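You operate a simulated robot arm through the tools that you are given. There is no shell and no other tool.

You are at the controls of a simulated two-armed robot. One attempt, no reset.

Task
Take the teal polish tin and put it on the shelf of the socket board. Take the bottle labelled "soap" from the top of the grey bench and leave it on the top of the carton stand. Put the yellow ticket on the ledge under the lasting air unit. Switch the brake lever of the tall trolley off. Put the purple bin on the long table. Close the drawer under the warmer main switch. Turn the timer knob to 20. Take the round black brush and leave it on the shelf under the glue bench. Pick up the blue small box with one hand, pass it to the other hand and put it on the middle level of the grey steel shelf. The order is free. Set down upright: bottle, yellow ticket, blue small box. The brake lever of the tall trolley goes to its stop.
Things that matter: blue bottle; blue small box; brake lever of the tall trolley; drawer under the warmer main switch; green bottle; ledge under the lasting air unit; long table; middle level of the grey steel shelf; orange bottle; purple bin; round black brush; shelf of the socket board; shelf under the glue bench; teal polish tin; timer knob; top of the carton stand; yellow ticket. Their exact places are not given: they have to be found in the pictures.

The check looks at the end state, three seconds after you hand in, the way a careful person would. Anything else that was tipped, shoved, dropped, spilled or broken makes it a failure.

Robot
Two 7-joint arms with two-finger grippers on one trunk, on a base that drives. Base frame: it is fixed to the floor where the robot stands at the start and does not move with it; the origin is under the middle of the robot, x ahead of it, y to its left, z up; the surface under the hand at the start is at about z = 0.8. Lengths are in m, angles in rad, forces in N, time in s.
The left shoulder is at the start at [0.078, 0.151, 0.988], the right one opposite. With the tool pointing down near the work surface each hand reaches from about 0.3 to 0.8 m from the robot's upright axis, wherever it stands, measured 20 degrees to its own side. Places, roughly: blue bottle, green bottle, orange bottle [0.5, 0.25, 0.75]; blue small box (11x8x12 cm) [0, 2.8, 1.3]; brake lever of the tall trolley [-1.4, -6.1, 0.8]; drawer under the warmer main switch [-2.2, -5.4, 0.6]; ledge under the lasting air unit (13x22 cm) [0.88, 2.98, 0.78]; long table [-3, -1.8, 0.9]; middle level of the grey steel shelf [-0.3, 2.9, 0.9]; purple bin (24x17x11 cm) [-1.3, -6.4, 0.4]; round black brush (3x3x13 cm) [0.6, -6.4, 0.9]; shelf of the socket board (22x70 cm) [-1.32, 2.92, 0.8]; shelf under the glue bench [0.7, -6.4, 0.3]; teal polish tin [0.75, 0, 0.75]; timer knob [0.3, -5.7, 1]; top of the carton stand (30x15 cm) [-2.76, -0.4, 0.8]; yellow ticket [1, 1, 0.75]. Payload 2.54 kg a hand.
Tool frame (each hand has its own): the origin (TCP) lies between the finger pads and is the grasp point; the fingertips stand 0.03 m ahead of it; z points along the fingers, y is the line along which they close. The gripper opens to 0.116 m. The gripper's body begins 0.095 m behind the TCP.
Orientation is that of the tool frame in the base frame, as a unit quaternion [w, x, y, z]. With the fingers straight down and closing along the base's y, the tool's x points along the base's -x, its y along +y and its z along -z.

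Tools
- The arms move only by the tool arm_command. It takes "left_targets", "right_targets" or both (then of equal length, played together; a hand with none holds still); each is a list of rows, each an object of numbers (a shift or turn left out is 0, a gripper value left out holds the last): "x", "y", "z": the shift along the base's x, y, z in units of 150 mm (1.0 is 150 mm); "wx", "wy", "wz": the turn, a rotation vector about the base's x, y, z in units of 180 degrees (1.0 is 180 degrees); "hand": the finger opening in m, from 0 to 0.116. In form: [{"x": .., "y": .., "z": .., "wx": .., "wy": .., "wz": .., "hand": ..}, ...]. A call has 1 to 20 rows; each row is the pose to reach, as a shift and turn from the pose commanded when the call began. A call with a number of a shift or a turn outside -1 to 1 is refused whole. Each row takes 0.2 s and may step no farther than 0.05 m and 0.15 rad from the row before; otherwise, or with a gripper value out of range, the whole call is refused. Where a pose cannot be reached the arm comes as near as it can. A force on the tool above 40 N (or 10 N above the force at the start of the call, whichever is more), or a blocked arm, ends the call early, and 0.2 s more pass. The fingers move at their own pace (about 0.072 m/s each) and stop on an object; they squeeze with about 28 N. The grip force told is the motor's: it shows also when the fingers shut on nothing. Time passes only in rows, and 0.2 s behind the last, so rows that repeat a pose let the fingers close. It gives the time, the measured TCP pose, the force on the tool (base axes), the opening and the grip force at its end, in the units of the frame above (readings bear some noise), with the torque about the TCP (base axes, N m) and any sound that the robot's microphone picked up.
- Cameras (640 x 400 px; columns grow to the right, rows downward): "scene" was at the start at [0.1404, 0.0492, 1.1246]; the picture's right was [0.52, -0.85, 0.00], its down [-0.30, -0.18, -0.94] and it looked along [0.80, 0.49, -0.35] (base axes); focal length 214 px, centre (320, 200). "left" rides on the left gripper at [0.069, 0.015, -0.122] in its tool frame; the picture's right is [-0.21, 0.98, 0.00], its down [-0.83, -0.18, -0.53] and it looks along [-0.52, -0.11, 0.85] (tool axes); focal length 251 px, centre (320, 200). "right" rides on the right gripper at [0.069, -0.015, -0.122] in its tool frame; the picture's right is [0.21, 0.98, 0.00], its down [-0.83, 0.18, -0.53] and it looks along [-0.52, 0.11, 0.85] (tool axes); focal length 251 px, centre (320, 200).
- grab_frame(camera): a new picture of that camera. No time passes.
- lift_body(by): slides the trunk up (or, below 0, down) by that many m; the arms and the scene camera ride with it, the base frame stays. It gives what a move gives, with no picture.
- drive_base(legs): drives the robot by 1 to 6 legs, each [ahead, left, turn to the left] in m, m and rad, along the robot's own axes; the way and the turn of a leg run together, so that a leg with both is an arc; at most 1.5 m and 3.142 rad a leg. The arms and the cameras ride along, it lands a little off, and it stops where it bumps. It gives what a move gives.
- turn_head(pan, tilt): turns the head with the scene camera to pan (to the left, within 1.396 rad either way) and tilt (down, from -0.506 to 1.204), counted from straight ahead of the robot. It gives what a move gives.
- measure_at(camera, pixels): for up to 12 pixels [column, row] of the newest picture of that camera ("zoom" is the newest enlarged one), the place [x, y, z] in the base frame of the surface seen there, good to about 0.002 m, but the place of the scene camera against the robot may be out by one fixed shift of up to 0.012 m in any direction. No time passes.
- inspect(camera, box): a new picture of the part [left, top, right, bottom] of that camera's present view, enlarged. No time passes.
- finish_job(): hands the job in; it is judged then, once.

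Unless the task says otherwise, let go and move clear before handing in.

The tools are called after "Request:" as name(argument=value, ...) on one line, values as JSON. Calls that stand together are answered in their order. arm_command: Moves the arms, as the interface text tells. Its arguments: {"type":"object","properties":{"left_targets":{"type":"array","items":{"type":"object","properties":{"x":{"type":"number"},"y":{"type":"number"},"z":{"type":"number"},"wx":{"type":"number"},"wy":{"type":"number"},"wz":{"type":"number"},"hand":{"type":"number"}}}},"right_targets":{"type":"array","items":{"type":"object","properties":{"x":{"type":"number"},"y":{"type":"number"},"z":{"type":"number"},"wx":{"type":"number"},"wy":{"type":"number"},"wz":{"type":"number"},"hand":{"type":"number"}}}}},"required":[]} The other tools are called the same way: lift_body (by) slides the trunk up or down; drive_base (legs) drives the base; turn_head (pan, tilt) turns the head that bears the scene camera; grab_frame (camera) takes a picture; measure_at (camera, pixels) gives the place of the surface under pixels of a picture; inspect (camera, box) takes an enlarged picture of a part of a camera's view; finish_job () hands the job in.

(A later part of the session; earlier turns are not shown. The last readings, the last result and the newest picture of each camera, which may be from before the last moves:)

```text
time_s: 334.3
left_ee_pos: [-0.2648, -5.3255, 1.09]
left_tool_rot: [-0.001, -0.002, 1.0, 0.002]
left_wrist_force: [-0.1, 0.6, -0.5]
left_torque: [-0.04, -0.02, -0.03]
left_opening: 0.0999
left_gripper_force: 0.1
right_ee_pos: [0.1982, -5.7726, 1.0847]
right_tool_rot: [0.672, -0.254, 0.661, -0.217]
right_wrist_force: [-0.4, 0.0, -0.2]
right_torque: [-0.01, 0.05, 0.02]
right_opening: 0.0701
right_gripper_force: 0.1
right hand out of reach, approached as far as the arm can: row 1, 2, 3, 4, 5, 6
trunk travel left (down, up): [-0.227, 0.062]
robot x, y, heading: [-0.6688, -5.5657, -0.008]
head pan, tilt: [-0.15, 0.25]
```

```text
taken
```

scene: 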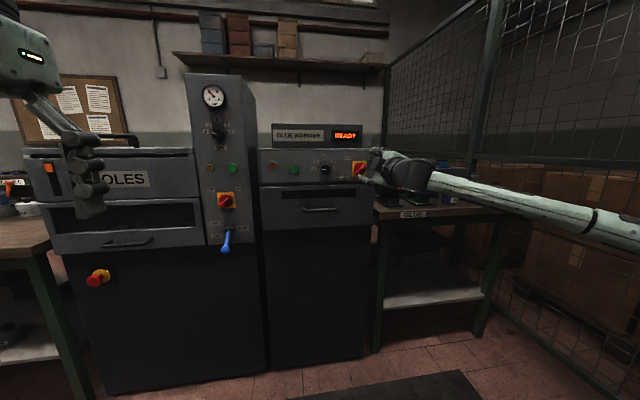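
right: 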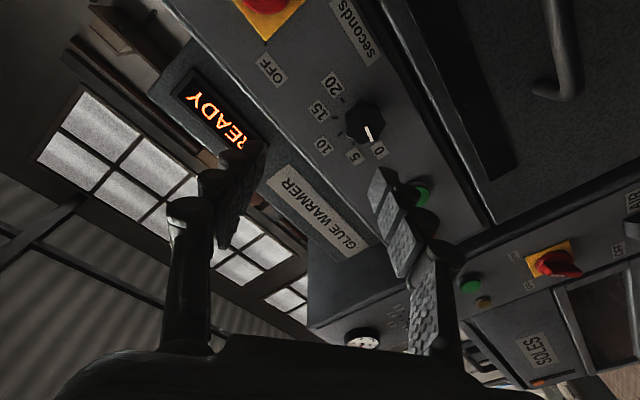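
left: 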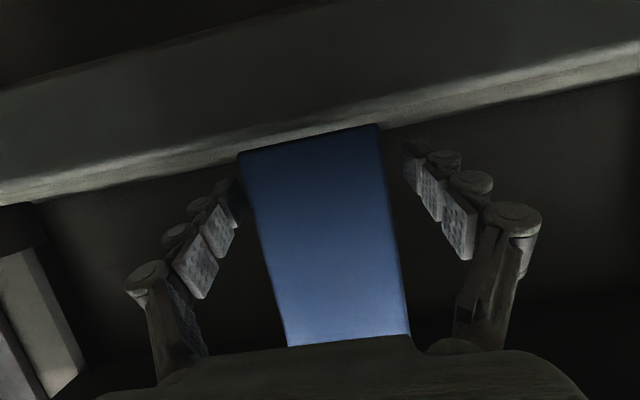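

Negative rolls are limited, so I'll go to roll 0 and test the positive side instead.

Request:
arm_command(right_targets=[{"x": 0, "y": 0.049, "z": -0.048, "wx": 0.0432, "wy": 0.001, "wz": -0.0034}, {"x": 0, "y": 0.098, "z": -0.096, "wx": 0.0863, "wy": 0.002, "wz": -0.0068}, {"x": 0, "y": 0.146, "z": -0.145, "wx": 0.1295, "wy": 0.0031, "wz": -0.0102}, {"x": 0, "y": 0.195, "z": -0.193, "wx": 0.1726, "wy": 0.0041, "wz": -0.0136}, {"x": 0, "y": 0.244, "z": -0.241, "wx": 0.2158, "wy": 0.0051, "wz": -0.017}, {"x": 0, "y": 0.244, "z": -0.241, "wx": 0.2158, "wy": 0.0051, "wz": -0.017}])

```text
time_s: 335.9
left_ee_pos: [-0.262, -5.3283, 1.0909]
left_tool_rot: [0.0, -0.001, 1.0, 0.005]
left_wrist_force: [-0.7, -0.4, 0.3]
left_torque: [-0.05, -0.03, 0.0]
left_opening: 0.0998
left_gripper_force: 0.1
right_ee_pos: [0.1819, -5.7172, 1.1576]
right_tool_rot: [0.735, 0.02, 0.674, 0.071]
right_wrist_force: [-0.7, -0.5, 0.3]
right_torque: [-0.01, -0.05, -0.01]
right_opening: 0.0699
right_gripper_force: 0.1
right hand out of reach, approached as far as the arm can: row 1, 2, 3, 4, 5, 6
trunk travel left (down, up): [-0.227, 0.062]
robot x, y, heading: [-0.6671, -5.568, -0.005]
head pan, tilt: [-0.15, 0.25]
stopped in row 6 (right hand): the arm was blocked; the commanded pose is now the measured one
```

The arm reports blocked, with the hand raised. Looking at the arm's posture.

Request:
turn_head(pan=-0.6, tilt=0.35)

Request:
grab_frame(camera="scene")

```text
time_s: 336.8
left_ee_pos: [-0.2643, -5.3274, 1.0918]
left_tool_rot: [0.001, -0.002, 1.0, 0.004]
left_wrist_force: [1.0, -0.1, -1.0]
left_torque: [0.05, 0.01, -0.01]
left_opening: 0.1001
left_gripper_force: 0.1
right_ee_pos: [0.1815, -5.7178, 1.1565]
right_tool_rot: [0.733, 0.02, 0.676, 0.07]
right_wrist_force: [-0.1, -1.0, 0.3]
right_torque: [0.02, -0.02, -0.01]
right_opening: 0.07
right_gripper_force: 0.0
trunk travel left (down, up): [-0.227, 0.062]
robot x, y, heading: [-0.6679, -5.5694, -0.006]
head pan, tilt: [-0.6, 0.351]
```

```text
taken
```

scene: 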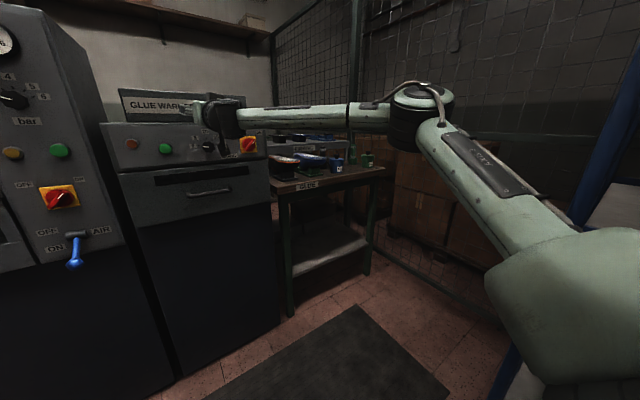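

The elbow posture is near a singular/limit pose. I'll raise the trunk, pull back with a 20° down pitch to get a healthier posture, then retry.

Request:
arm_command(right_targets=[{"x": -0.13, "y": -0.03, "z": -0.12, "wx": -0.011, "wy": 0.0342, "wz": -0.0038}, {"x": -0.27, "y": -0.06, "z": -0.25, "wx": -0.0221, "wy": 0.0683, "wz": -0.0077}, {"x": -0.4, "y": -0.09, "z": -0.38, "wx": -0.0332, "wy": 0.1025, "wz": -0.0115}, {"x": -0.53, "y": -0.12, "z": -0.51, "wx": -0.0442, "wy": 0.1366, "wz": -0.0153}, {"x": -0.53, "y": -0.12, "z": -0.51, "wx": -0.0442, "wy": 0.1366, "wz": -0.0153}])

Request:
grab_frame(camera="scene")

```text
time_s: 338.0
left_ee_pos: [-0.2632, -5.3273, 1.0908]
left_tool_rot: [0.0, 0.0, 1.0, 0.004]
left_wrist_force: [0.4, 0.8, 0.2]
left_torque: [0.01, 0.0, 0.01]
left_opening: 0.1
left_gripper_force: 0.1
right_ee_pos: [0.104, -5.7337, 1.0786]
right_tool_rot: [0.574, -0.001, 0.819, 0.001]
right_wrist_force: [0.1, 0.4, -0.1]
right_torque: [0.0, 0.04, 0.03]
right_opening: 0.0699
right_gripper_force: 0.0
trunk travel left (down, up): [-0.227, 0.062]
robot x, y, heading: [-0.6659, -5.5654, -0.009]
head pan, tilt: [-0.6, 0.351]
```

```text
taken
```

scene: 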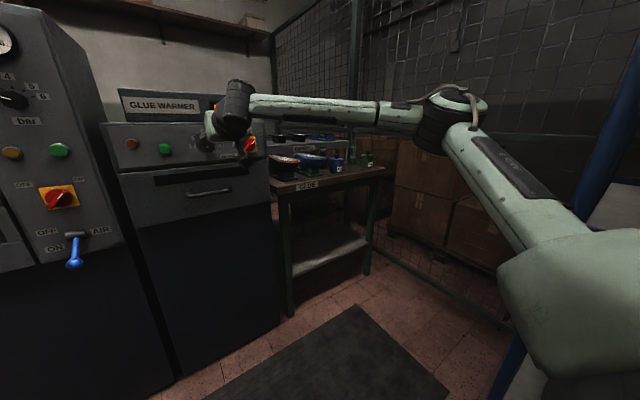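

Healthy posture now. Approaching the knob with a 10° down pitch at roll 0.

Request:
arm_command(right_targets=[{"x": 0.2, "y": -0.005, "z": -0.05, "wy": -0.014}, {"x": 0.4, "y": -0.01, "z": -0.1, "wy": -0.028}, {"x": 0.6, "y": -0.015, "z": -0.15, "wy": -0.042}, {"x": 0.77, "y": -0.015, "z": -0.2, "wy": -0.0556}, {"x": 0.77, "y": -0.015, "z": -0.2, "wy": -0.0556}])

Request:
grab_frame(camera="right")

```text
time_s: 339.2
left_ee_pos: [-0.2644, -5.328, 1.0913]
left_tool_rot: [0.002, -0.002, 1.0, 0.004]
left_wrist_force: [-0.6, -0.1, 0.8]
left_torque: [-0.02, 0.0, 0.01]
left_opening: 0.1
left_gripper_force: 0.0
right_ee_pos: [0.2197, -5.7368, 1.0498]
right_tool_rot: [0.643, -0.001, 0.766, 0.001]
right_wrist_force: [0.2, -0.4, 0.3]
right_torque: [0.03, 0.02, 0.02]
right_opening: 0.0701
right_gripper_force: 0.1
trunk travel left (down, up): [-0.227, 0.062]
robot x, y, heading: [-0.6697, -5.5678, -0.003]
head pan, tilt: [-0.6, 0.351]
```

```text
taken
```

right: 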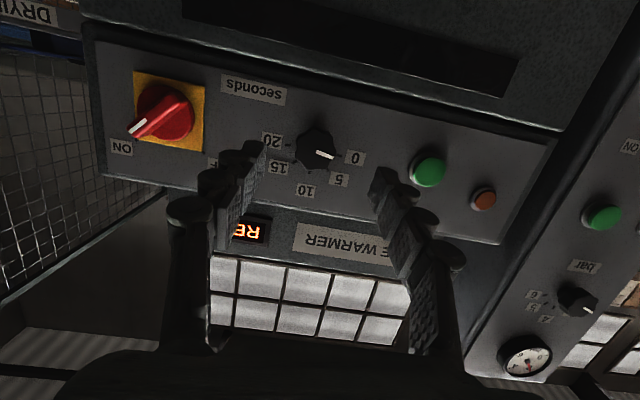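

Reached precisely. Testing a +80° roll here in free space before gripping.

Request:
arm_command(right_targets=[{"wx": 0.0444}, {"wx": 0.0888}, {"wx": 0.1332}, {"wx": 0.1776}, {"wx": 0.222}, {"wx": 0.2664}, {"wx": 0.3108}, {"wx": 0.3552}, {"wx": 0.3996}, {"wx": 0.444}])

Request:
grab_frame(camera="right")

```text
time_s: 341.4
left_ee_pos: [-0.263, -5.3273, 1.0914]
left_tool_rot: [0.001, -0.001, 1.0, 0.005]
left_wrist_force: [0.3, 0.2, -0.9]
left_torque: [-0.01, 0.03, 0.01]
left_opening: 0.1001
left_gripper_force: 0.1
right_ee_pos: [0.2182, -5.7378, 1.0496]
right_tool_rot: [0.492, 0.414, 0.586, 0.493]
right_wrist_force: [0.1, -0.1, -0.4]
right_torque: [0.02, 0.01, 0.01]
right_opening: 0.0702
right_gripper_force: 0.1
trunk travel left (down, up): [-0.227, 0.062]
robot x, y, heading: [-0.6662, -5.5706, -0.008]
head pan, tilt: [-0.6, 0.351]
```

```text
taken
```

right: 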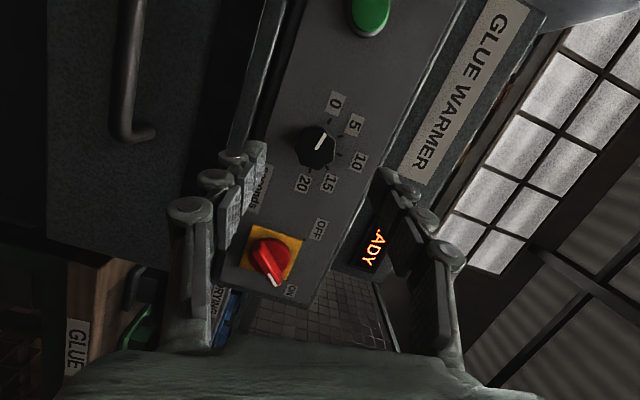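

+80° roll is fine. Testing further to +155°.

Request:
arm_command(right_targets=[{"wx": 0.0444}, {"wx": 0.0888}, {"wx": 0.1332}, {"wx": 0.1776}, {"wx": 0.222}, {"wx": 0.2664}, {"wx": 0.3108}, {"wx": 0.3552}, {"wx": 0.3996}, {"wx": 0.42}])

```text
time_s: 343.6
left_ee_pos: [-0.2641, -5.3268, 1.0919]
left_tool_rot: [0.0, -0.001, 1.0, 0.004]
left_wrist_force: [-0.2, -1.1, -0.3]
left_torque: [-0.01, -0.03, -0.04]
left_opening: 0.0998
left_gripper_force: 0.0
right_ee_pos: [0.2257, -5.7484, 1.0376]
right_tool_rot: [0.133, 0.622, 0.164, 0.754]
right_wrist_force: [0.1, 0.5, -0.4]
right_torque: [0.02, 0.02, -0.02]
right_opening: 0.0701
right_gripper_force: 0.0
right hand out of reach, approached as far as the arm can: row 4, 5, 6, 7, 8, 9, 10
trunk travel left (down, up): [-0.227, 0.062]
robot x, y, heading: [-0.6625, -5.5674, -0.001]
head pan, tilt: [-0.6, 0.351]
```

The usable roll is about 0…+100°, so two strokes of ~78° starting near +5°. Rolling back to +5° in front of the knob.

Request:
arm_command(right_targets=[{"x": -0.002, "y": 0.005, "z": 0.004, "wx": -0.0465, "wy": -0.0002, "wz": -0.0004}, {"x": -0.004, "y": 0.009, "z": 0.008, "wx": -0.093, "wy": -0.0003, "wz": -0.0008}, {"x": -0.007, "y": 0.014, "z": 0.013, "wx": -0.1395, "wy": -0.0005, "wz": -0.0012}, {"x": -0.009, "y": 0.018, "z": 0.017, "wx": -0.186, "wy": -0.0006, "wz": -0.0016}, {"x": -0.011, "y": 0.023, "z": 0.021, "wx": -0.2324, "wy": -0.0008, "wz": -0.002}, {"x": -0.013, "y": 0.028, "z": 0.025, "wx": -0.2789, "wy": -0.0009, "wz": -0.0024}, {"x": -0.016, "y": 0.032, "z": 0.03, "wx": -0.3254, "wy": -0.0011, "wz": -0.0028}, {"x": -0.018, "y": 0.037, "z": 0.034, "wx": -0.3719, "wy": -0.0012, "wz": -0.0032}, {"x": -0.02, "y": 0.042, "z": 0.038, "wx": -0.4184, "wy": -0.0014, "wz": -0.0037}, {"x": -0.022, "y": 0.046, "z": 0.042, "wx": -0.4649, "wy": -0.0016, "wz": -0.0041}, {"x": -0.024, "y": 0.051, "z": 0.046, "wx": -0.5114, "wy": -0.0017, "wz": -0.0045}, {"x": -0.027, "y": 0.055, "z": 0.051, "wx": -0.5579, "wy": -0.0019, "wz": -0.0049}, {"x": -0.029, "y": 0.06, "z": 0.055, "wx": -0.6044, "wy": -0.002, "wz": -0.0053}, {"x": -0.031, "y": 0.065, "z": 0.059, "wx": -0.6508, "wy": -0.0022, "wz": -0.0057}, {"x": -0.033, "y": 0.069, "z": 0.063, "wx": -0.6973, "wy": -0.0023, "wz": -0.0061}, {"x": -0.036, "y": 0.074, "z": 0.068, "wx": -0.7438, "wy": -0.0025, "wz": -0.0065}, {"x": -0.038, "y": 0.078, "z": 0.072, "wx": -0.7903, "wy": -0.0026, "wz": -0.0069}, {"x": -0.04, "y": 0.083, "z": 0.076, "wx": -0.8368, "wy": -0.0028, "wz": -0.0073}])

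Request:
grab_frame(camera="right")

```text
time_s: 347.4
left_ee_pos: [-0.263, -5.3272, 1.0919]
left_tool_rot: [0.001, -0.001, 1.0, 0.005]
left_wrist_force: [-0.3, 0.5, 0.0]
left_torque: [0.0, 0.01, 0.04]
left_opening: 0.1
left_gripper_force: 0.1
right_ee_pos: [0.2169, -5.7342, 1.0494]
right_tool_rot: [0.649, 0.026, 0.759, 0.033]
right_wrist_force: [0.5, -1.2, -0.2]
right_torque: [-0.01, -0.02, 0.02]
right_opening: 0.0699
right_gripper_force: 0.0
right hand out of reach, approached as far as the arm can: row 1, 2, 3, 4, 5, 6
trunk travel left (down, up): [-0.227, 0.062]
robot x, y, heading: [-0.667, -5.5673, -0.007]
head pan, tilt: [-0.6, 0.351]
```

```text
taken
```

right: 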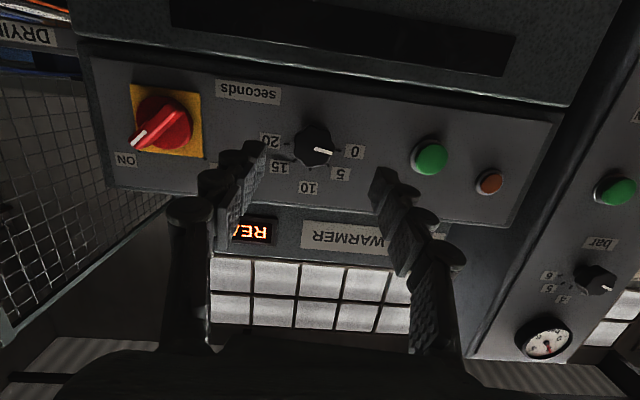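

Back at roll ≈4°. Measuring knob and fingertip positions from here for the final alignment.

Request:
inspect(camera="right", box=[230, 100, 400, 200])

Request:
measure_at(camera="zoom", pixels=[[315, 178], [250, 180], [388, 190], [320, 110], [315, 240], [125, 165], [560, 270], [430, 190], [215, 160], [340, 190], [375, 200]])

```text
3.76 times, centred on (315, 150) of right
```

zoom: 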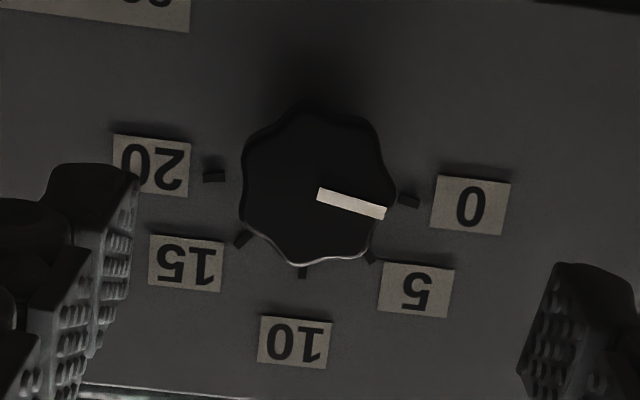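

```text
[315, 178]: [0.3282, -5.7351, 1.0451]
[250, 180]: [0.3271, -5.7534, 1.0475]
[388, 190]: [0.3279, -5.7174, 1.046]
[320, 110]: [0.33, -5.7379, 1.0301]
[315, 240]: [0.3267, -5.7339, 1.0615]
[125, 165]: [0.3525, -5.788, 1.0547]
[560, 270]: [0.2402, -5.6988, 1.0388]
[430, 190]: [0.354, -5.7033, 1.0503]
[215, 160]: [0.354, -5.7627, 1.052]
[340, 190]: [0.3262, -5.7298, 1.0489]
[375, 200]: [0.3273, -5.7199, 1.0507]
```

Knob centre (-5.7357,1.0485), diameter ≈0.04. Advancing so the fingertips straddle the knob (tips ~8 mm short of the panel).

Request:
arm_command(right_targets=[{"x": 0.22, "y": -0.01, "z": 0.017}, {"x": 0.43, "y": -0.01, "z": 0.017}, {"x": 0.54, "y": -0.01, "z": 0.017}, {"x": 0.645, "y": -0.01, "z": 0.017}, {"x": 0.645, "y": -0.01, "z": 0.017}])

Request:
grab_frame(camera="right")

```text
time_s: 348.6
left_ee_pos: [-0.2648, -5.3277, 1.0913]
left_tool_rot: [0.001, -0.001, 1.0, 0.005]
left_wrist_force: [0.1, 0.6, 0.1]
left_torque: [0.02, 0.01, -0.02]
left_opening: 0.1
left_gripper_force: 0.1
right_ee_pos: [0.3157, -5.7367, 1.053]
right_tool_rot: [0.65, 0.027, 0.759, 0.033]
right_wrist_force: [0.0, 1.0, 0.8]
right_torque: [0.04, 0.0, 0.01]
right_opening: 0.0699
right_gripper_force: 0.0
trunk travel left (down, up): [-0.227, 0.062]
robot x, y, heading: [-0.6664, -5.5708, -0.008]
head pan, tilt: [-0.6, 0.351]
```

```text
taken
```

right: 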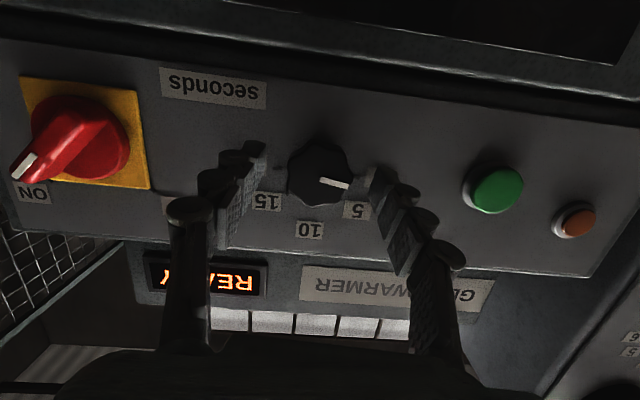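

The knob sits between the fingertips. Closing.

Request:
arm_command(right_targets=[{"hand": 0.0}, {"hand": 0.0}, {"hand": 0.0}, {"hand": 0.0}])

Request:
grab_frame(camera="right")

```text
time_s: 349.6
left_ee_pos: [-0.2632, -5.3269, 1.0916]
left_tool_rot: [0.001, -0.001, 1.0, 0.004]
left_wrist_force: [-0.8, 1.0, 0.8]
left_torque: [0.01, 0.02, 0.0]
left_opening: 0.1002
left_gripper_force: 0.1
right_ee_pos: [0.3143, -5.7368, 1.0533]
right_tool_rot: [0.65, 0.026, 0.759, 0.035]
right_wrist_force: [0.1, -2.4, 0.1]
right_torque: [0.03, -0.06, -0.09]
right_opening: 0.0382
right_gripper_force: 44.6
trunk travel left (down, up): [-0.227, 0.062]
robot x, y, heading: [-0.6627, -5.5707, -0.003]
head pan, tilt: [-0.6, 0.351]
```

```text
taken
```

right: 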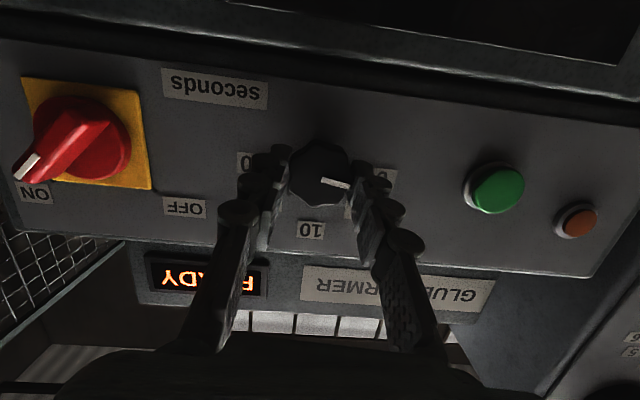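

Gripped at 0.038 m. First stroke: rotate +78° about the panel normal.

Request:
arm_command(right_targets=[{"y": -0.003, "z": 0.0, "wx": 0.0433}, {"y": -0.006, "z": -0.001, "wx": 0.0867}, {"y": -0.009, "z": -0.002, "wx": 0.13}, {"y": -0.011, "z": -0.004, "wx": 0.1733}, {"y": -0.014, "z": -0.006, "wx": 0.2167}, {"y": -0.016, "z": -0.008, "wx": 0.26}, {"y": -0.018, "z": -0.011, "wx": 0.3033}, {"y": -0.019, "z": -0.014, "wx": 0.3467}, {"y": -0.02, "z": -0.017, "wx": 0.39}, {"y": -0.021, "z": -0.02, "wx": 0.4333}, {"y": -0.021, "z": -0.02, "wx": 0.4333}])

Request:
grab_frame(camera="right")

```text
time_s: 352.0
left_ee_pos: [-0.2644, -5.3263, 1.0915]
left_tool_rot: [0.001, -0.001, 1.0, 0.005]
left_wrist_force: [0.1, -0.5, 0.6]
left_torque: [0.0, -0.01, -0.02]
left_opening: 0.0999
left_gripper_force: 0.1
right_ee_pos: [0.3155, -5.7399, 1.0495]
right_tool_rot: [0.487, 0.43, 0.568, 0.505]
right_wrist_force: [-2.0, -6.6, -0.5]
right_torque: [0.03, 0.04, 0.01]
right_opening: 0.0379
right_gripper_force: 45.3
trunk travel left (down, up): [-0.227, 0.062]
robot x, y, heading: [-0.6657, -5.5684, -0.005]
head pan, tilt: [-0.6, 0.351]
```

```text
taken
```

right: 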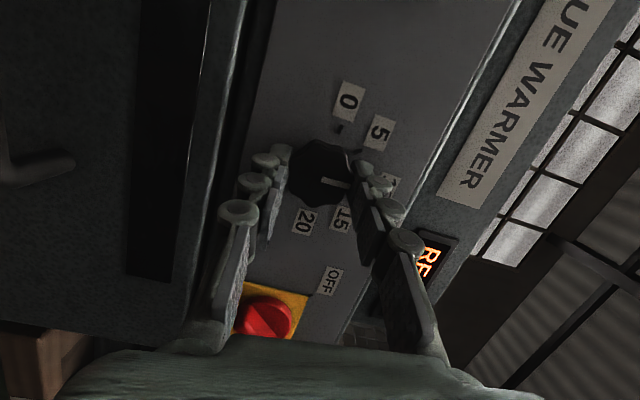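

The knob turned with the hand (mark still aligned between the fingers, near 10). Opening, backing off 4.5 cm, rolling back and re-approaching.

Request:
arm_command(right_targets=[{"hand": 0.07}, {"hand": 0.07}, {"hand": 0.07}, {"x": -0.15}, {"x": -0.3}, {"x": -0.3, "y": 0.002, "z": 0.003, "wx": -0.0433}, {"x": -0.3, "y": 0.004, "z": 0.006, "wx": -0.0867}, {"x": -0.3, "y": 0.006, "z": 0.009, "wx": -0.13}, {"x": -0.3, "y": 0.008, "z": 0.011, "wx": -0.1733}, {"x": -0.3, "y": 0.01, "z": 0.014, "wx": -0.2167}, {"x": -0.3, "y": 0.012, "z": 0.016, "wx": -0.26}, {"x": -0.3, "y": 0.015, "z": 0.018, "wx": -0.3033}, {"x": -0.3, "y": 0.018, "z": 0.019, "wx": -0.3467}, {"x": -0.3, "y": 0.02, "z": 0.02, "wx": -0.39}, {"x": -0.3, "y": 0.021, "z": 0.02, "wx": -0.4333}])

Request:
inspect(camera="right", box=[230, 100, 400, 210])

```text
time_s: 355.2
left_ee_pos: [-0.2627, -5.3272, 1.0902]
left_tool_rot: [0.001, -0.001, 1.0, 0.004]
left_wrist_force: [0.0, -0.1, -0.1]
left_torque: [0.02, 0.0, -0.02]
left_opening: 0.0997
left_gripper_force: 0.1
right_ee_pos: [0.2703, -5.7354, 1.0531]
right_tool_rot: [0.65, 0.025, 0.759, 0.033]
right_wrist_force: [-0.7, -0.4, -0.2]
right_torque: [-0.01, -0.01, -0.02]
right_opening: 0.0703
right_gripper_force: 0.0
trunk travel left (down, up): [-0.227, 0.062]
robot x, y, heading: [-0.6687, -5.5643, -0.004]
head pan, tilt: [-0.6, 0.351]
```

```text
3.64 times, centred on (315, 155) of right
```

zoom: 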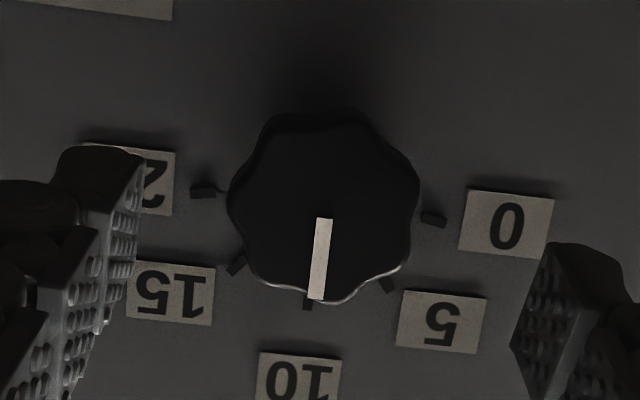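

The mark now points at about 10. Measuring its angle to compute the remaining turn to 20.

Request:
measure_at(camera="zoom", pixels=[[324, 222], [320, 258], [316, 294], [433, 219], [388, 286], [308, 304], [237, 265], [203, 192], [228, 205], [418, 210]])

```text
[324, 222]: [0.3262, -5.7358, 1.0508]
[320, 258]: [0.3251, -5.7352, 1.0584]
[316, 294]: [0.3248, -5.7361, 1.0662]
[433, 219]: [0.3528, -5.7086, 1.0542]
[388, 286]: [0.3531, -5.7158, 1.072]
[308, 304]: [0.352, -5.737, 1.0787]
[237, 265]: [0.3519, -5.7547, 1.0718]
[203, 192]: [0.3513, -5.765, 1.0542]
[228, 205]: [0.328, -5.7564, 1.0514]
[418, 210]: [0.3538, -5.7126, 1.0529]
```

Mark is exactly at 10 (vertical). The 20 tick is at ≈78° clockwise. Advancing again, gripping, and doing the second stroke.

Request:
arm_command(right_targets=[{"x": 0.15}, {"x": 0.3}, {"x": 0.3}, {"x": 0.3, "hand": 0.0}, {"x": 0.3, "hand": 0.0}, {"x": 0.3, "hand": 0.0}])

Request:
arm_command(right_targets=[{"y": -0.003, "z": 0.0, "wx": 0.0433}, {"y": -0.006, "z": -0.001, "wx": 0.0867}, {"y": -0.009, "z": -0.002, "wx": 0.13}, {"y": -0.011, "z": -0.004, "wx": 0.1733}, {"y": -0.014, "z": -0.006, "wx": 0.2167}, {"y": -0.016, "z": -0.008, "wx": 0.26}, {"y": -0.018, "z": -0.011, "wx": 0.3033}, {"y": -0.019, "z": -0.014, "wx": 0.3467}, {"y": -0.02, "z": -0.017, "wx": 0.39}, {"y": -0.021, "z": -0.02, "wx": 0.4333}, {"y": -0.021, "z": -0.02, "wx": 0.4333}])

Request:
inspect(camera="right", box=[230, 80, 430, 240])

```text
time_s: 356.6
left_ee_pos: [-0.2633, -5.3276, 1.0907]
left_tool_rot: [0.001, -0.001, 1.0, 0.004]
left_wrist_force: [-0.5, 0.8, -0.3]
left_torque: [0.0, -0.02, 0.0]
left_opening: 0.1002
left_gripper_force: 0.1
right_ee_pos: [0.314, -5.7366, 1.0526]
right_tool_rot: [0.649, 0.027, 0.759, 0.034]
right_wrist_force: [0.1, -3.2, -0.4]
right_torque: [-0.01, -0.06, -0.15]
right_opening: 0.0386
right_gripper_force: 45.1
trunk travel left (down, up): [-0.227, 0.062]
robot x, y, heading: [-0.6675, -5.5673, -0.004]
head pan, tilt: [-0.6, 0.351]
```

```text
time_s: 359.0
left_ee_pos: [-0.2636, -5.3281, 1.0921]
left_tool_rot: [0.0, -0.001, 1.0, 0.004]
left_wrist_force: [-0.1, 1.1, 0.2]
left_torque: [-0.02, -0.06, -0.01]
left_opening: 0.1001
left_gripper_force: 0.0
right_ee_pos: [0.3144, -5.7395, 1.0501]
right_tool_rot: [0.487, 0.43, 0.568, 0.505]
right_wrist_force: [-25.7, -4.3, -11.7]
right_torque: [0.04, 0.46, -0.09]
right_opening: 0.0382
right_gripper_force: 44.8
trunk travel left (down, up): [-0.227, 0.062]
robot x, y, heading: [-0.6718, -5.5673, -0.008]
head pan, tilt: [-0.6, 0.351]
```

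```text
2.50 times, centred on (330, 160) of right
```

zoom: 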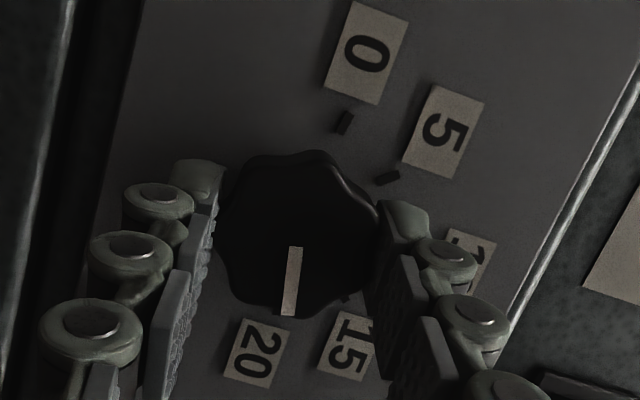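

A 26 N push shows; the mark points near 20. I'll open the fingers and read the mark's angle.

Request:
arm_command(right_targets=[{"hand": 0.07}, {"hand": 0.07}, {"hand": 0.07}, {"x": -0.15}, {"x": -0.3}])

Request:
inspect(camera="right", box=[230, 80, 430, 240])

```text
time_s: 360.2
left_ee_pos: [-0.2638, -5.327, 1.0903]
left_tool_rot: [0.001, -0.001, 1.0, 0.004]
left_wrist_force: [0.2, -0.2, 1.2]
left_torque: [0.02, -0.01, -0.01]
left_opening: 0.0998
left_gripper_force: 0.0
right_ee_pos: [0.268, -5.7396, 1.0513]
right_tool_rot: [0.488, 0.428, 0.569, 0.505]
right_wrist_force: [-0.7, 1.0, 0.0]
right_torque: [0.04, 0.01, -0.01]
right_opening: 0.0701
right_gripper_force: 0.0
trunk travel left (down, up): [-0.227, 0.062]
robot x, y, heading: [-0.6659, -5.5696, -0.006]
head pan, tilt: [-0.6, 0.351]
```

```text
2.50 times, centred on (330, 160) of right
```

zoom: 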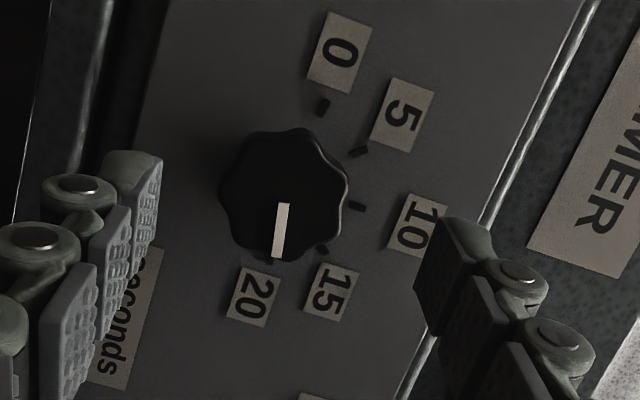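

Request:
measure_at(camera="zoom", pixels=[[282, 206], [280, 230], [277, 254], [324, 107], [360, 150], [357, 207], [322, 249], [270, 258], [225, 200], [343, 190], [290, 135]])

```text
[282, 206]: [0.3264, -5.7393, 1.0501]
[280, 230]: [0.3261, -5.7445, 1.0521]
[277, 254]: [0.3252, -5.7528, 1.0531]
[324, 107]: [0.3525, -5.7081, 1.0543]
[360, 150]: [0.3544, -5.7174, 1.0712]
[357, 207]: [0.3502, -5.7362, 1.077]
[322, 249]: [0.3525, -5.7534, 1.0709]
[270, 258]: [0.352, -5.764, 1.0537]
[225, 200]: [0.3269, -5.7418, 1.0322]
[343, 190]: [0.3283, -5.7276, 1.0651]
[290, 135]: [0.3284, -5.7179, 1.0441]
```

Mark angle ≈77° right of top, tick 20 at ≈78–79°: the timer is at 20. Retreating the right hand, rolling it back.

Request:
arm_command(right_targets=[{"x": -0.3}, {"x": -0.6}, {"x": -0.9}, {"x": -0.9, "wx": -0.0433}, {"x": -0.9, "wx": -0.0867}, {"x": -0.9, "wx": -0.13}, {"x": -0.9, "wx": -0.1733}, {"x": -0.9, "wx": -0.2167}, {"x": -0.9, "wx": -0.26}, {"x": -0.9, "wx": -0.3033}, {"x": -0.9, "wx": -0.3467}, {"x": -0.9, "wx": -0.39}, {"x": -0.9, "wx": -0.43}])

Request:
grab_frame(camera="right")

Request:
inspect(camera="right", box=[250, 80, 400, 180])

```text
time_s: 363.0
left_ee_pos: [-0.2629, -5.3279, 1.0914]
left_tool_rot: [0.0, -0.002, 1.0, 0.005]
left_wrist_force: [0.7, 0.8, 0.2]
left_torque: [0.01, -0.02, -0.02]
left_opening: 0.1001
left_gripper_force: 0.1
right_ee_pos: [0.1354, -5.7382, 1.0506]
right_tool_rot: [0.649, 0.029, 0.759, 0.036]
right_wrist_force: [-0.3, 0.2, 0.4]
right_torque: [0.02, -0.02, -0.01]
right_opening: 0.07
right_gripper_force: 0.0
trunk travel left (down, up): [-0.227, 0.062]
robot x, y, heading: [-0.6704, -5.5631, -0.005]
head pan, tilt: [-0.6, 0.351]
```

```text
taken
```

right: 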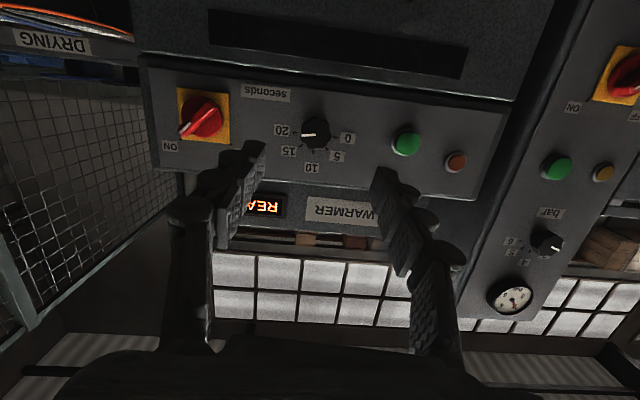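

```text
4.00 times, centred on (325, 130) of right
```

zoom: 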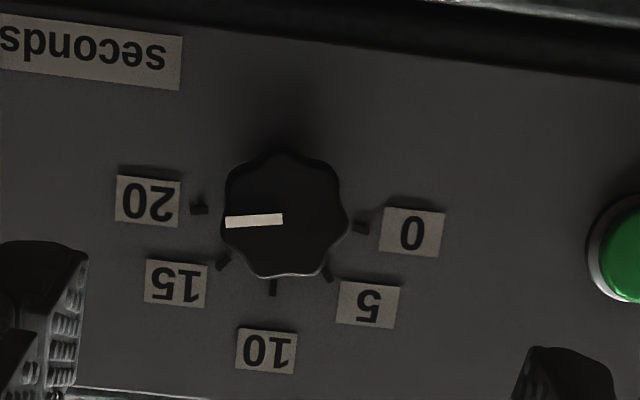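

The knob's mark lines up with the 20 tick. Now reset the right hand to tool-down and retract, then move toward the glue bench.

Request:
arm_command(right_targets=[{"x": -0.1, "wx": -0.003, "wy": 0.0444}, {"x": -0.2, "wx": -0.006, "wy": 0.0888}, {"x": -0.3, "wx": -0.009, "wy": 0.1332}, {"x": -0.4, "wx": -0.012, "wy": 0.1776}, {"x": -0.5, "wx": -0.015, "wy": 0.222}, {"x": -0.6, "wx": -0.018, "wy": 0.2664}, {"x": -0.7, "wx": -0.021, "wy": 0.3108}, {"x": -0.8, "wx": -0.024, "wy": 0.3552}, {"x": -0.9, "wx": -0.027, "wy": 0.3996}, {"x": -1.0, "wx": -0.03, "wy": 0.444}])

Request:
arm_command(right_targets=[{"x": -0.25, "z": 0.05}, {"x": -0.5, "z": 0.1}, {"x": -0.75, "z": 0.1}])

Request:
turn_head(pan=-0.6, tilt=0.4)

Request:
grab_frame(camera="scene")

```text
time_s: 365.2
left_ee_pos: [-0.2639, -5.328, 1.0916]
left_tool_rot: [0.001, -0.001, 1.0, 0.004]
left_wrist_force: [-0.3, 0.0, -0.7]
left_torque: [0.01, -0.02, -0.02]
left_opening: 0.1002
left_gripper_force: 0.0
right_ee_pos: [-0.015, -5.7366, 1.0516]
right_tool_rot: [0.01, 0.019, 1.0, -0.023]
right_wrist_force: [-0.5, 0.1, -0.6]
right_torque: [-0.02, 0.02, 0.01]
right_opening: 0.07
right_gripper_force: 0.1
trunk travel left (down, up): [-0.227, 0.062]
robot x, y, heading: [-0.665, -5.5645, -0.003]
head pan, tilt: [-0.6, 0.351]
```

```text
time_s: 366.0
left_ee_pos: [-0.2644, -5.3275, 1.091]
left_tool_rot: [0.002, -0.001, 1.0, 0.004]
left_wrist_force: [0.4, 0.5, 0.2]
left_torque: [-0.01, -0.03, 0.0]
left_opening: 0.1
left_gripper_force: 0.0
right_ee_pos: [-0.1293, -5.7389, 1.066]
right_tool_rot: [0.01, 0.019, 1.0, -0.023]
right_wrist_force: [1.1, -0.4, 1.0]
right_torque: [0.0, 0.0, 0.02]
right_opening: 0.0698
right_gripper_force: 0.0
trunk travel left (down, up): [-0.227, 0.062]
robot x, y, heading: [-0.6661, -5.565, -0.004]
head pan, tilt: [-0.6, 0.351]
```

```text
time_s: 366.6
left_ee_pos: [-0.265, -5.3273, 1.0914]
left_tool_rot: [0.001, -0.001, 1.0, 0.004]
left_wrist_force: [0.0, 1.1, 0.4]
left_torque: [0.01, 0.01, -0.02]
left_opening: 0.0999
left_gripper_force: 0.0
right_ee_pos: [-0.1273, -5.7388, 1.0659]
right_tool_rot: [0.011, 0.019, 1.0, -0.022]
right_wrist_force: [-0.6, 0.4, 0.6]
right_torque: [-0.03, -0.03, 0.02]
right_opening: 0.0697
right_gripper_force: 0.1
trunk travel left (down, up): [-0.227, 0.062]
robot x, y, heading: [-0.6694, -5.5682, -0.006]
head pan, tilt: [-0.6, 0.4]
```

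```text
taken
```

scene: 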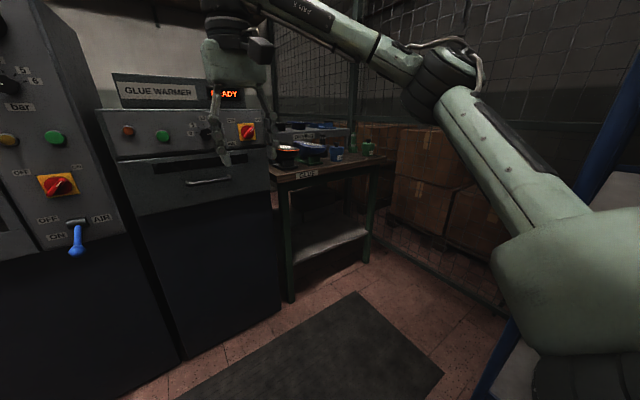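

Zooming on the glue bench top to find the black brush.

Request:
inspect(camera="scene", box=[250, 100, 410, 210])

Request:
measure_at(camera="scene", pixels=[[300, 175], [375, 160], [275, 165], [290, 295], [365, 255], [330, 240], [300, 248], [350, 165], [366, 148], [336, 154]])

```text
3.64 times, centred on (330, 155) of scene
```

zoom: 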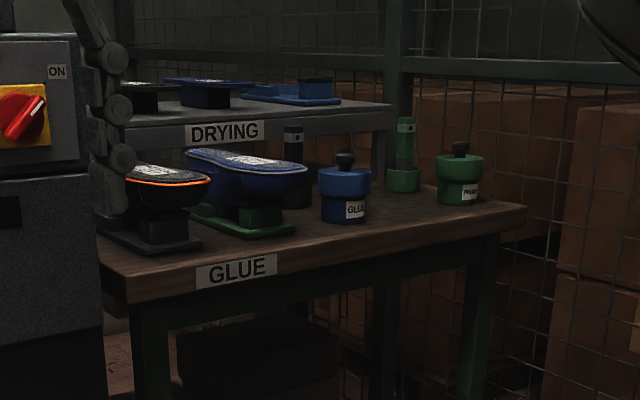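

```text
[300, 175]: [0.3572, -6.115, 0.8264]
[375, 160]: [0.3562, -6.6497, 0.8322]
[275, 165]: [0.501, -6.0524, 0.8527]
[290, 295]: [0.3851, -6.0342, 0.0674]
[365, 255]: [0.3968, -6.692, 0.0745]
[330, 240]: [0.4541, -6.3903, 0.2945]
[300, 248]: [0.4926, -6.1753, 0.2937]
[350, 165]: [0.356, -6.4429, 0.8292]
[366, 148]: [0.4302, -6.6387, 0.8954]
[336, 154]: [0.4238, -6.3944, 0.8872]
```

The black brush stands at zoom (293,150) behind the blue sole, with a labelled band. I'll pull both hands in, then drive ahead and right into the gap in front of the glue bench.

Request:
arm_command(left_targets=[{"x": -0.2, "z": 0.1}, {"x": -0.4, "z": 0.2}, {"x": -0.4, "z": 0.2}], right_targets=[{"x": -0.3, "z": 0.2}, {"x": -0.6, "z": 0.35}, {"x": -0.9, "z": 0.5}])

Request:
drive_base(legs=[[0.5, 0, 0]])

Request:
turn_head(pan=-0.9, tilt=0.7)

Request:
grab_frame(camera="scene")

```text
refused: row 1 steps farther than a row can; nothing moved
```

```text
time_s: 369.3
left_ee_pos: [0.2114, -5.3368, 1.091]
left_tool_rot: [0.0, 0.005, 1.0, 0.004]
left_wrist_force: [1.1, -0.6, -0.4]
left_torque: [0.02, -0.03, 0.0]
left_opening: 0.1001
left_gripper_force: 0.1
right_ee_pos: [0.3354, -5.7504, 1.0659]
right_tool_rot: [0.005, 0.02, 0.999, -0.026]
right_wrist_force: [-0.7, -0.6, 0.0]
right_torque: [0.08, -0.14, 0.01]
right_opening: 0.0699
right_gripper_force: 0.0
trunk travel left (down, up): [-0.227, 0.062]
robot x, y, heading: [-0.1932, -5.5692, -0.021]
head pan, tilt: [-0.6, 0.4]
stopped in leg 1: the force on the tool passed its limit at 79 N (the readings are from after the stop); the commanded pose is now the measured one
```

```text
time_s: 370.1
left_ee_pos: [0.2117, -5.3373, 1.0904]
left_tool_rot: [0.0, 0.006, 1.0, 0.005]
left_wrist_force: [-0.8, -0.6, 0.5]
left_torque: [-0.01, 0.01, 0.01]
left_opening: 0.1002
left_gripper_force: 0.1
right_ee_pos: [0.3364, -5.751, 1.0654]
right_tool_rot: [0.005, 0.02, 0.999, -0.026]
right_wrist_force: [-1.3, -0.4, 0.0]
right_torque: [0.06, -0.25, -0.01]
right_opening: 0.0699
right_gripper_force: 0.0
trunk travel left (down, up): [-0.227, 0.062]
robot x, y, heading: [-0.1943, -5.5716, -0.018]
head pan, tilt: [-0.901, 0.7]
```

```text
taken
```

scene: 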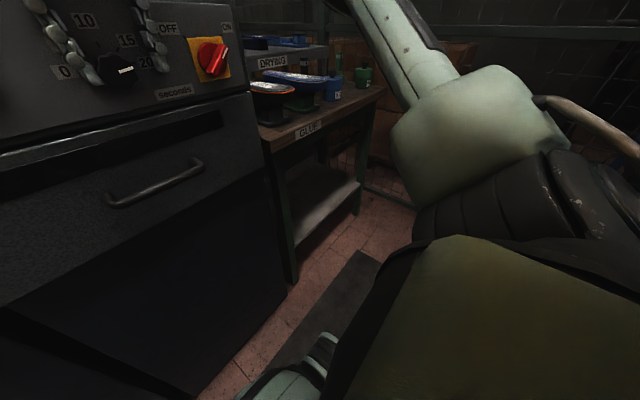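

The arm call was refused and the drive then pushed the right hand against the panel (79 N). I must not chain such calls. Backing straight off now.

Request:
drive_base(legs=[[-0.35, 0, 0]])

Request:
turn_head(pan=-0.2, tilt=0.2)

Request:
grab_frame(camera="scene")

```text
time_s: 372.5
left_ee_pos: [-0.1485, -5.3328, 1.0909]
left_tool_rot: [0.0, 0.006, 1.0, 0.005]
left_wrist_force: [-0.6, 0.3, 0.1]
left_torque: [0.02, -0.01, 0.02]
left_opening: 0.1001
left_gripper_force: 0.0
right_ee_pos: [-0.0242, -5.7453, 1.0671]
right_tool_rot: [0.005, 0.021, 0.999, -0.027]
right_wrist_force: [0.6, 0.4, 0.4]
right_torque: [0.0, -0.02, -0.02]
right_opening: 0.0698
right_gripper_force: 0.1
trunk travel left (down, up): [-0.227, 0.062]
robot x, y, heading: [-0.5574, -5.5673, -0.023]
head pan, tilt: [-0.901, 0.7]
```

```text
time_s: 373.5
left_ee_pos: [-0.1471, -5.3318, 1.0897]
left_tool_rot: [0.0, 0.006, 1.0, 0.005]
left_wrist_force: [-0.2, -0.7, -0.1]
left_torque: [-0.02, 0.01, -0.02]
left_opening: 0.0997
left_gripper_force: 0.1
right_ee_pos: [-0.0234, -5.7459, 1.0671]
right_tool_rot: [0.005, 0.02, 0.999, -0.026]
right_wrist_force: [-0.7, -0.2, -0.2]
right_torque: [0.01, -0.02, 0.04]
right_opening: 0.0698
right_gripper_force: 0.1
trunk travel left (down, up): [-0.227, 0.062]
robot x, y, heading: [-0.556, -5.5649, -0.016]
head pan, tilt: [-0.201, 0.201]
```

```text
taken
```

scene: 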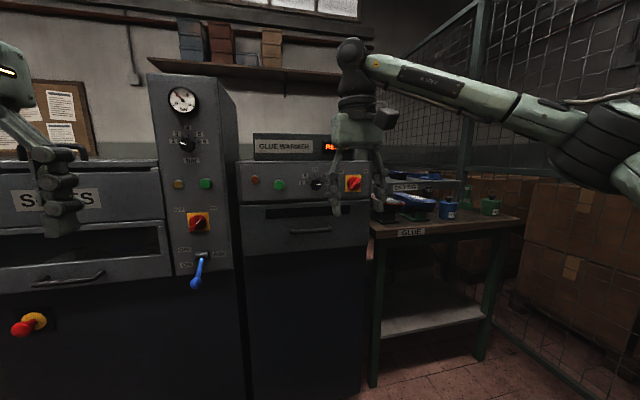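

Checking the panel: knob mark, red switch, buttons and display, compared with before.

Request:
inspect(camera="scene", box=[240, 150, 380, 240])

```text
4.44 times, centred on (310, 195) of scene
```

zoom: 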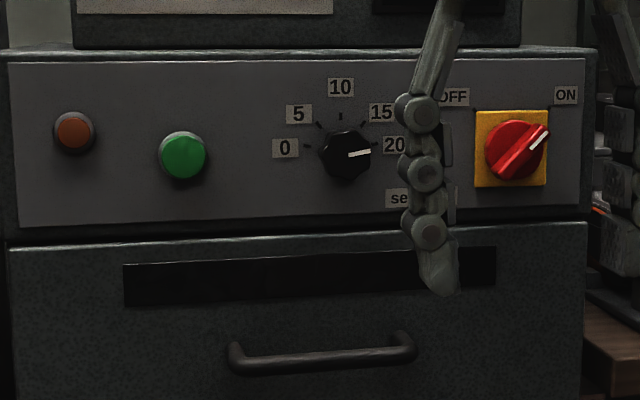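

Everything on the panel is unchanged (red switch still ON, knob at 20). Now retract both hands with valid step sizes.

Request:
arm_command(left_targets=[{"x": -0.1, "z": 0.1}, {"x": -0.2, "z": 0.2}, {"x": -0.3, "z": 0.3}, {"x": -0.4, "z": 0.4}], right_targets=[{"x": -0.25, "z": 0.15}, {"x": -0.5, "z": 0.3}, {"x": -0.75, "z": 0.4}, {"x": -1.0, "z": 0.5}])

```text
time_s: 374.5
left_ee_pos: [-0.211, -5.3345, 1.1502]
left_tool_rot: [0.001, 0.006, 1.0, 0.004]
left_wrist_force: [0.2, 0.2, -1.0]
left_torque: [0.0, -0.02, 0.01]
left_opening: 0.1
left_gripper_force: 0.0
right_ee_pos: [-0.176, -5.746, 1.1409]
right_tool_rot: [0.005, 0.021, 0.999, -0.027]
right_wrist_force: [0.4, 0.4, 0.2]
right_torque: [-0.01, 0.0, -0.02]
right_opening: 0.07
right_gripper_force: 0.1
trunk travel left (down, up): [-0.227, 0.062]
robot x, y, heading: [-0.5572, -5.5634, -0.024]
head pan, tilt: [-0.201, 0.201]
```

Hands are tucked (x ≤0.38 ahead). Driving diagonally past the panel at a safe distance, then into the gap by the glue bench.

Request:
drive_base(legs=[[0.3, -0.3, 0.023], [0.08, -0.12, 0]])

Request:
turn_head(pan=-0.5, tilt=0.5)

Request:
grab_frame(camera="scene")

```text
time_s: 379.6
left_ee_pos: [0.1599, -5.7502, 1.1512]
left_tool_rot: [0.001, -0.004, 1.0, 0.004]
left_wrist_force: [0.0, -0.1, -0.9]
left_torque: [0.03, 0.02, 0.01]
left_opening: 0.1003
left_gripper_force: 0.0
right_ee_pos: [0.2048, -6.1618, 1.141]
right_tool_rot: [0.004, 0.011, 1.0, -0.027]
right_wrist_force: [-0.1, -0.4, 0.2]
right_torque: [0.0, -0.01, 0.03]
right_opening: 0.07
right_gripper_force: 0.0
trunk travel left (down, up): [-0.227, 0.062]
robot x, y, heading: [-0.1825, -5.9913, 0.005]
head pan, tilt: [-0.201, 0.201]
stopped in leg 2: the robot was blocked; the commanded pose is now the measured one
```

```text
time_s: 380.4
left_ee_pos: [0.1607, -5.7502, 1.1509]
left_tool_rot: [0.0, -0.004, 1.0, 0.005]
left_wrist_force: [0.2, -0.6, 0.1]
left_torque: [-0.02, 0.01, 0.02]
left_opening: 0.1001
left_gripper_force: 0.1
right_ee_pos: [0.2046, -6.1633, 1.1411]
right_tool_rot: [0.004, 0.01, 1.0, -0.026]
right_wrist_force: [0.8, 0.1, -0.2]
right_torque: [0.01, 0.0, -0.01]
right_opening: 0.07
right_gripper_force: 0.0
trunk travel left (down, up): [-0.227, 0.062]
robot x, y, heading: [-0.1796, -5.9927, 0.0]
head pan, tilt: [-0.499, 0.499]
```

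```text
taken
```

scene: 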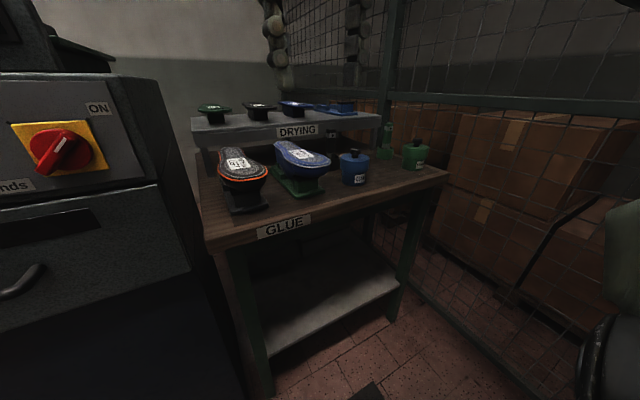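

The base was blocked at (-0.18,-5.99). Looking to the right side to see what's touching.

Request:
turn_head(pan=-1.39, tilt=0.8)

Request:
grab_frame(camera="scene")

```text
time_s: 381.6
left_ee_pos: [0.1598, -5.7503, 1.1505]
left_tool_rot: [-0.001, -0.004, 1.0, 0.005]
left_wrist_force: [-0.3, 0.5, 0.4]
left_torque: [-0.02, 0.0, -0.01]
left_opening: 0.1
left_gripper_force: 0.0
right_ee_pos: [0.205, -6.1626, 1.14]
right_tool_rot: [0.005, 0.011, 1.0, -0.026]
right_wrist_force: [0.3, 0.1, 0.3]
right_torque: [-0.04, 0.01, 0.0]
right_opening: 0.0697
right_gripper_force: 0.1
trunk travel left (down, up): [-0.227, 0.062]
robot x, y, heading: [-0.1813, -5.9883, -0.0]
head pan, tilt: [-1.389, 0.799]
```

```text
taken
```

scene: 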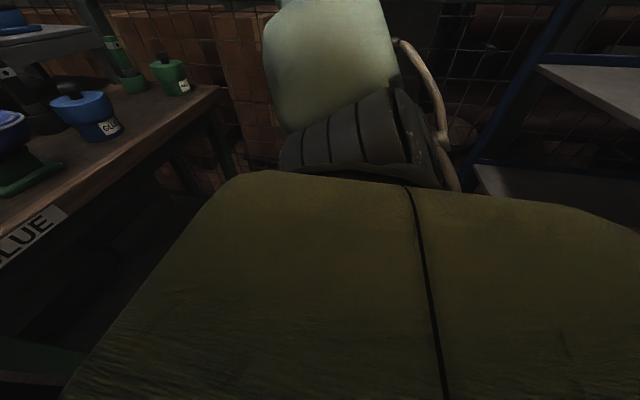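

Request:
measure_at(camera="scene", pixels=[[475, 160], [550, 80], [500, 180], [445, 130], [460, 185], [540, 70], [240, 165], [600, 100], [210, 105], [30, 235]])

Request:
turn_head(pan=-1.39, tilt=0.3)

Request:
grab_frame(camera="scene")

```text
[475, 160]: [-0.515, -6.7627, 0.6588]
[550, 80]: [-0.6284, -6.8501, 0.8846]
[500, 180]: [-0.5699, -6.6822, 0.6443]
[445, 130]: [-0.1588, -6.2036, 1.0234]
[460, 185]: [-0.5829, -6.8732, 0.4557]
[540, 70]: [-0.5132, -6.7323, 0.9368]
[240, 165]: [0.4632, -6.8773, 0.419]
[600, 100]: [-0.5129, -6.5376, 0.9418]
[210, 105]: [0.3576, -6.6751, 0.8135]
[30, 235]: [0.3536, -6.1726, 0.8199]
```

```text
time_s: 382.5
left_ee_pos: [0.1608, -5.7501, 1.1494]
left_tool_rot: [0.0, -0.004, 1.0, 0.005]
left_wrist_force: [0.5, -0.2, 0.3]
left_torque: [0.03, -0.02, -0.01]
left_opening: 0.0999
left_gripper_force: 0.1
right_ee_pos: [0.2052, -6.163, 1.1415]
right_tool_rot: [0.005, 0.01, 1.0, -0.026]
right_wrist_force: [0.1, 0.3, 0.1]
right_torque: [0.01, -0.02, 0.0]
right_opening: 0.0698
right_gripper_force: 0.1
trunk travel left (down, up): [-0.227, 0.062]
robot x, y, heading: [-0.1785, -5.988, 0.006]
head pan, tilt: [-1.389, 0.3]
```

```text
taken
```

scene: 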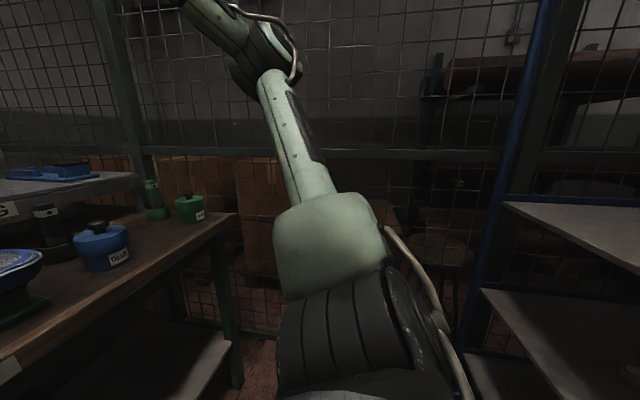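

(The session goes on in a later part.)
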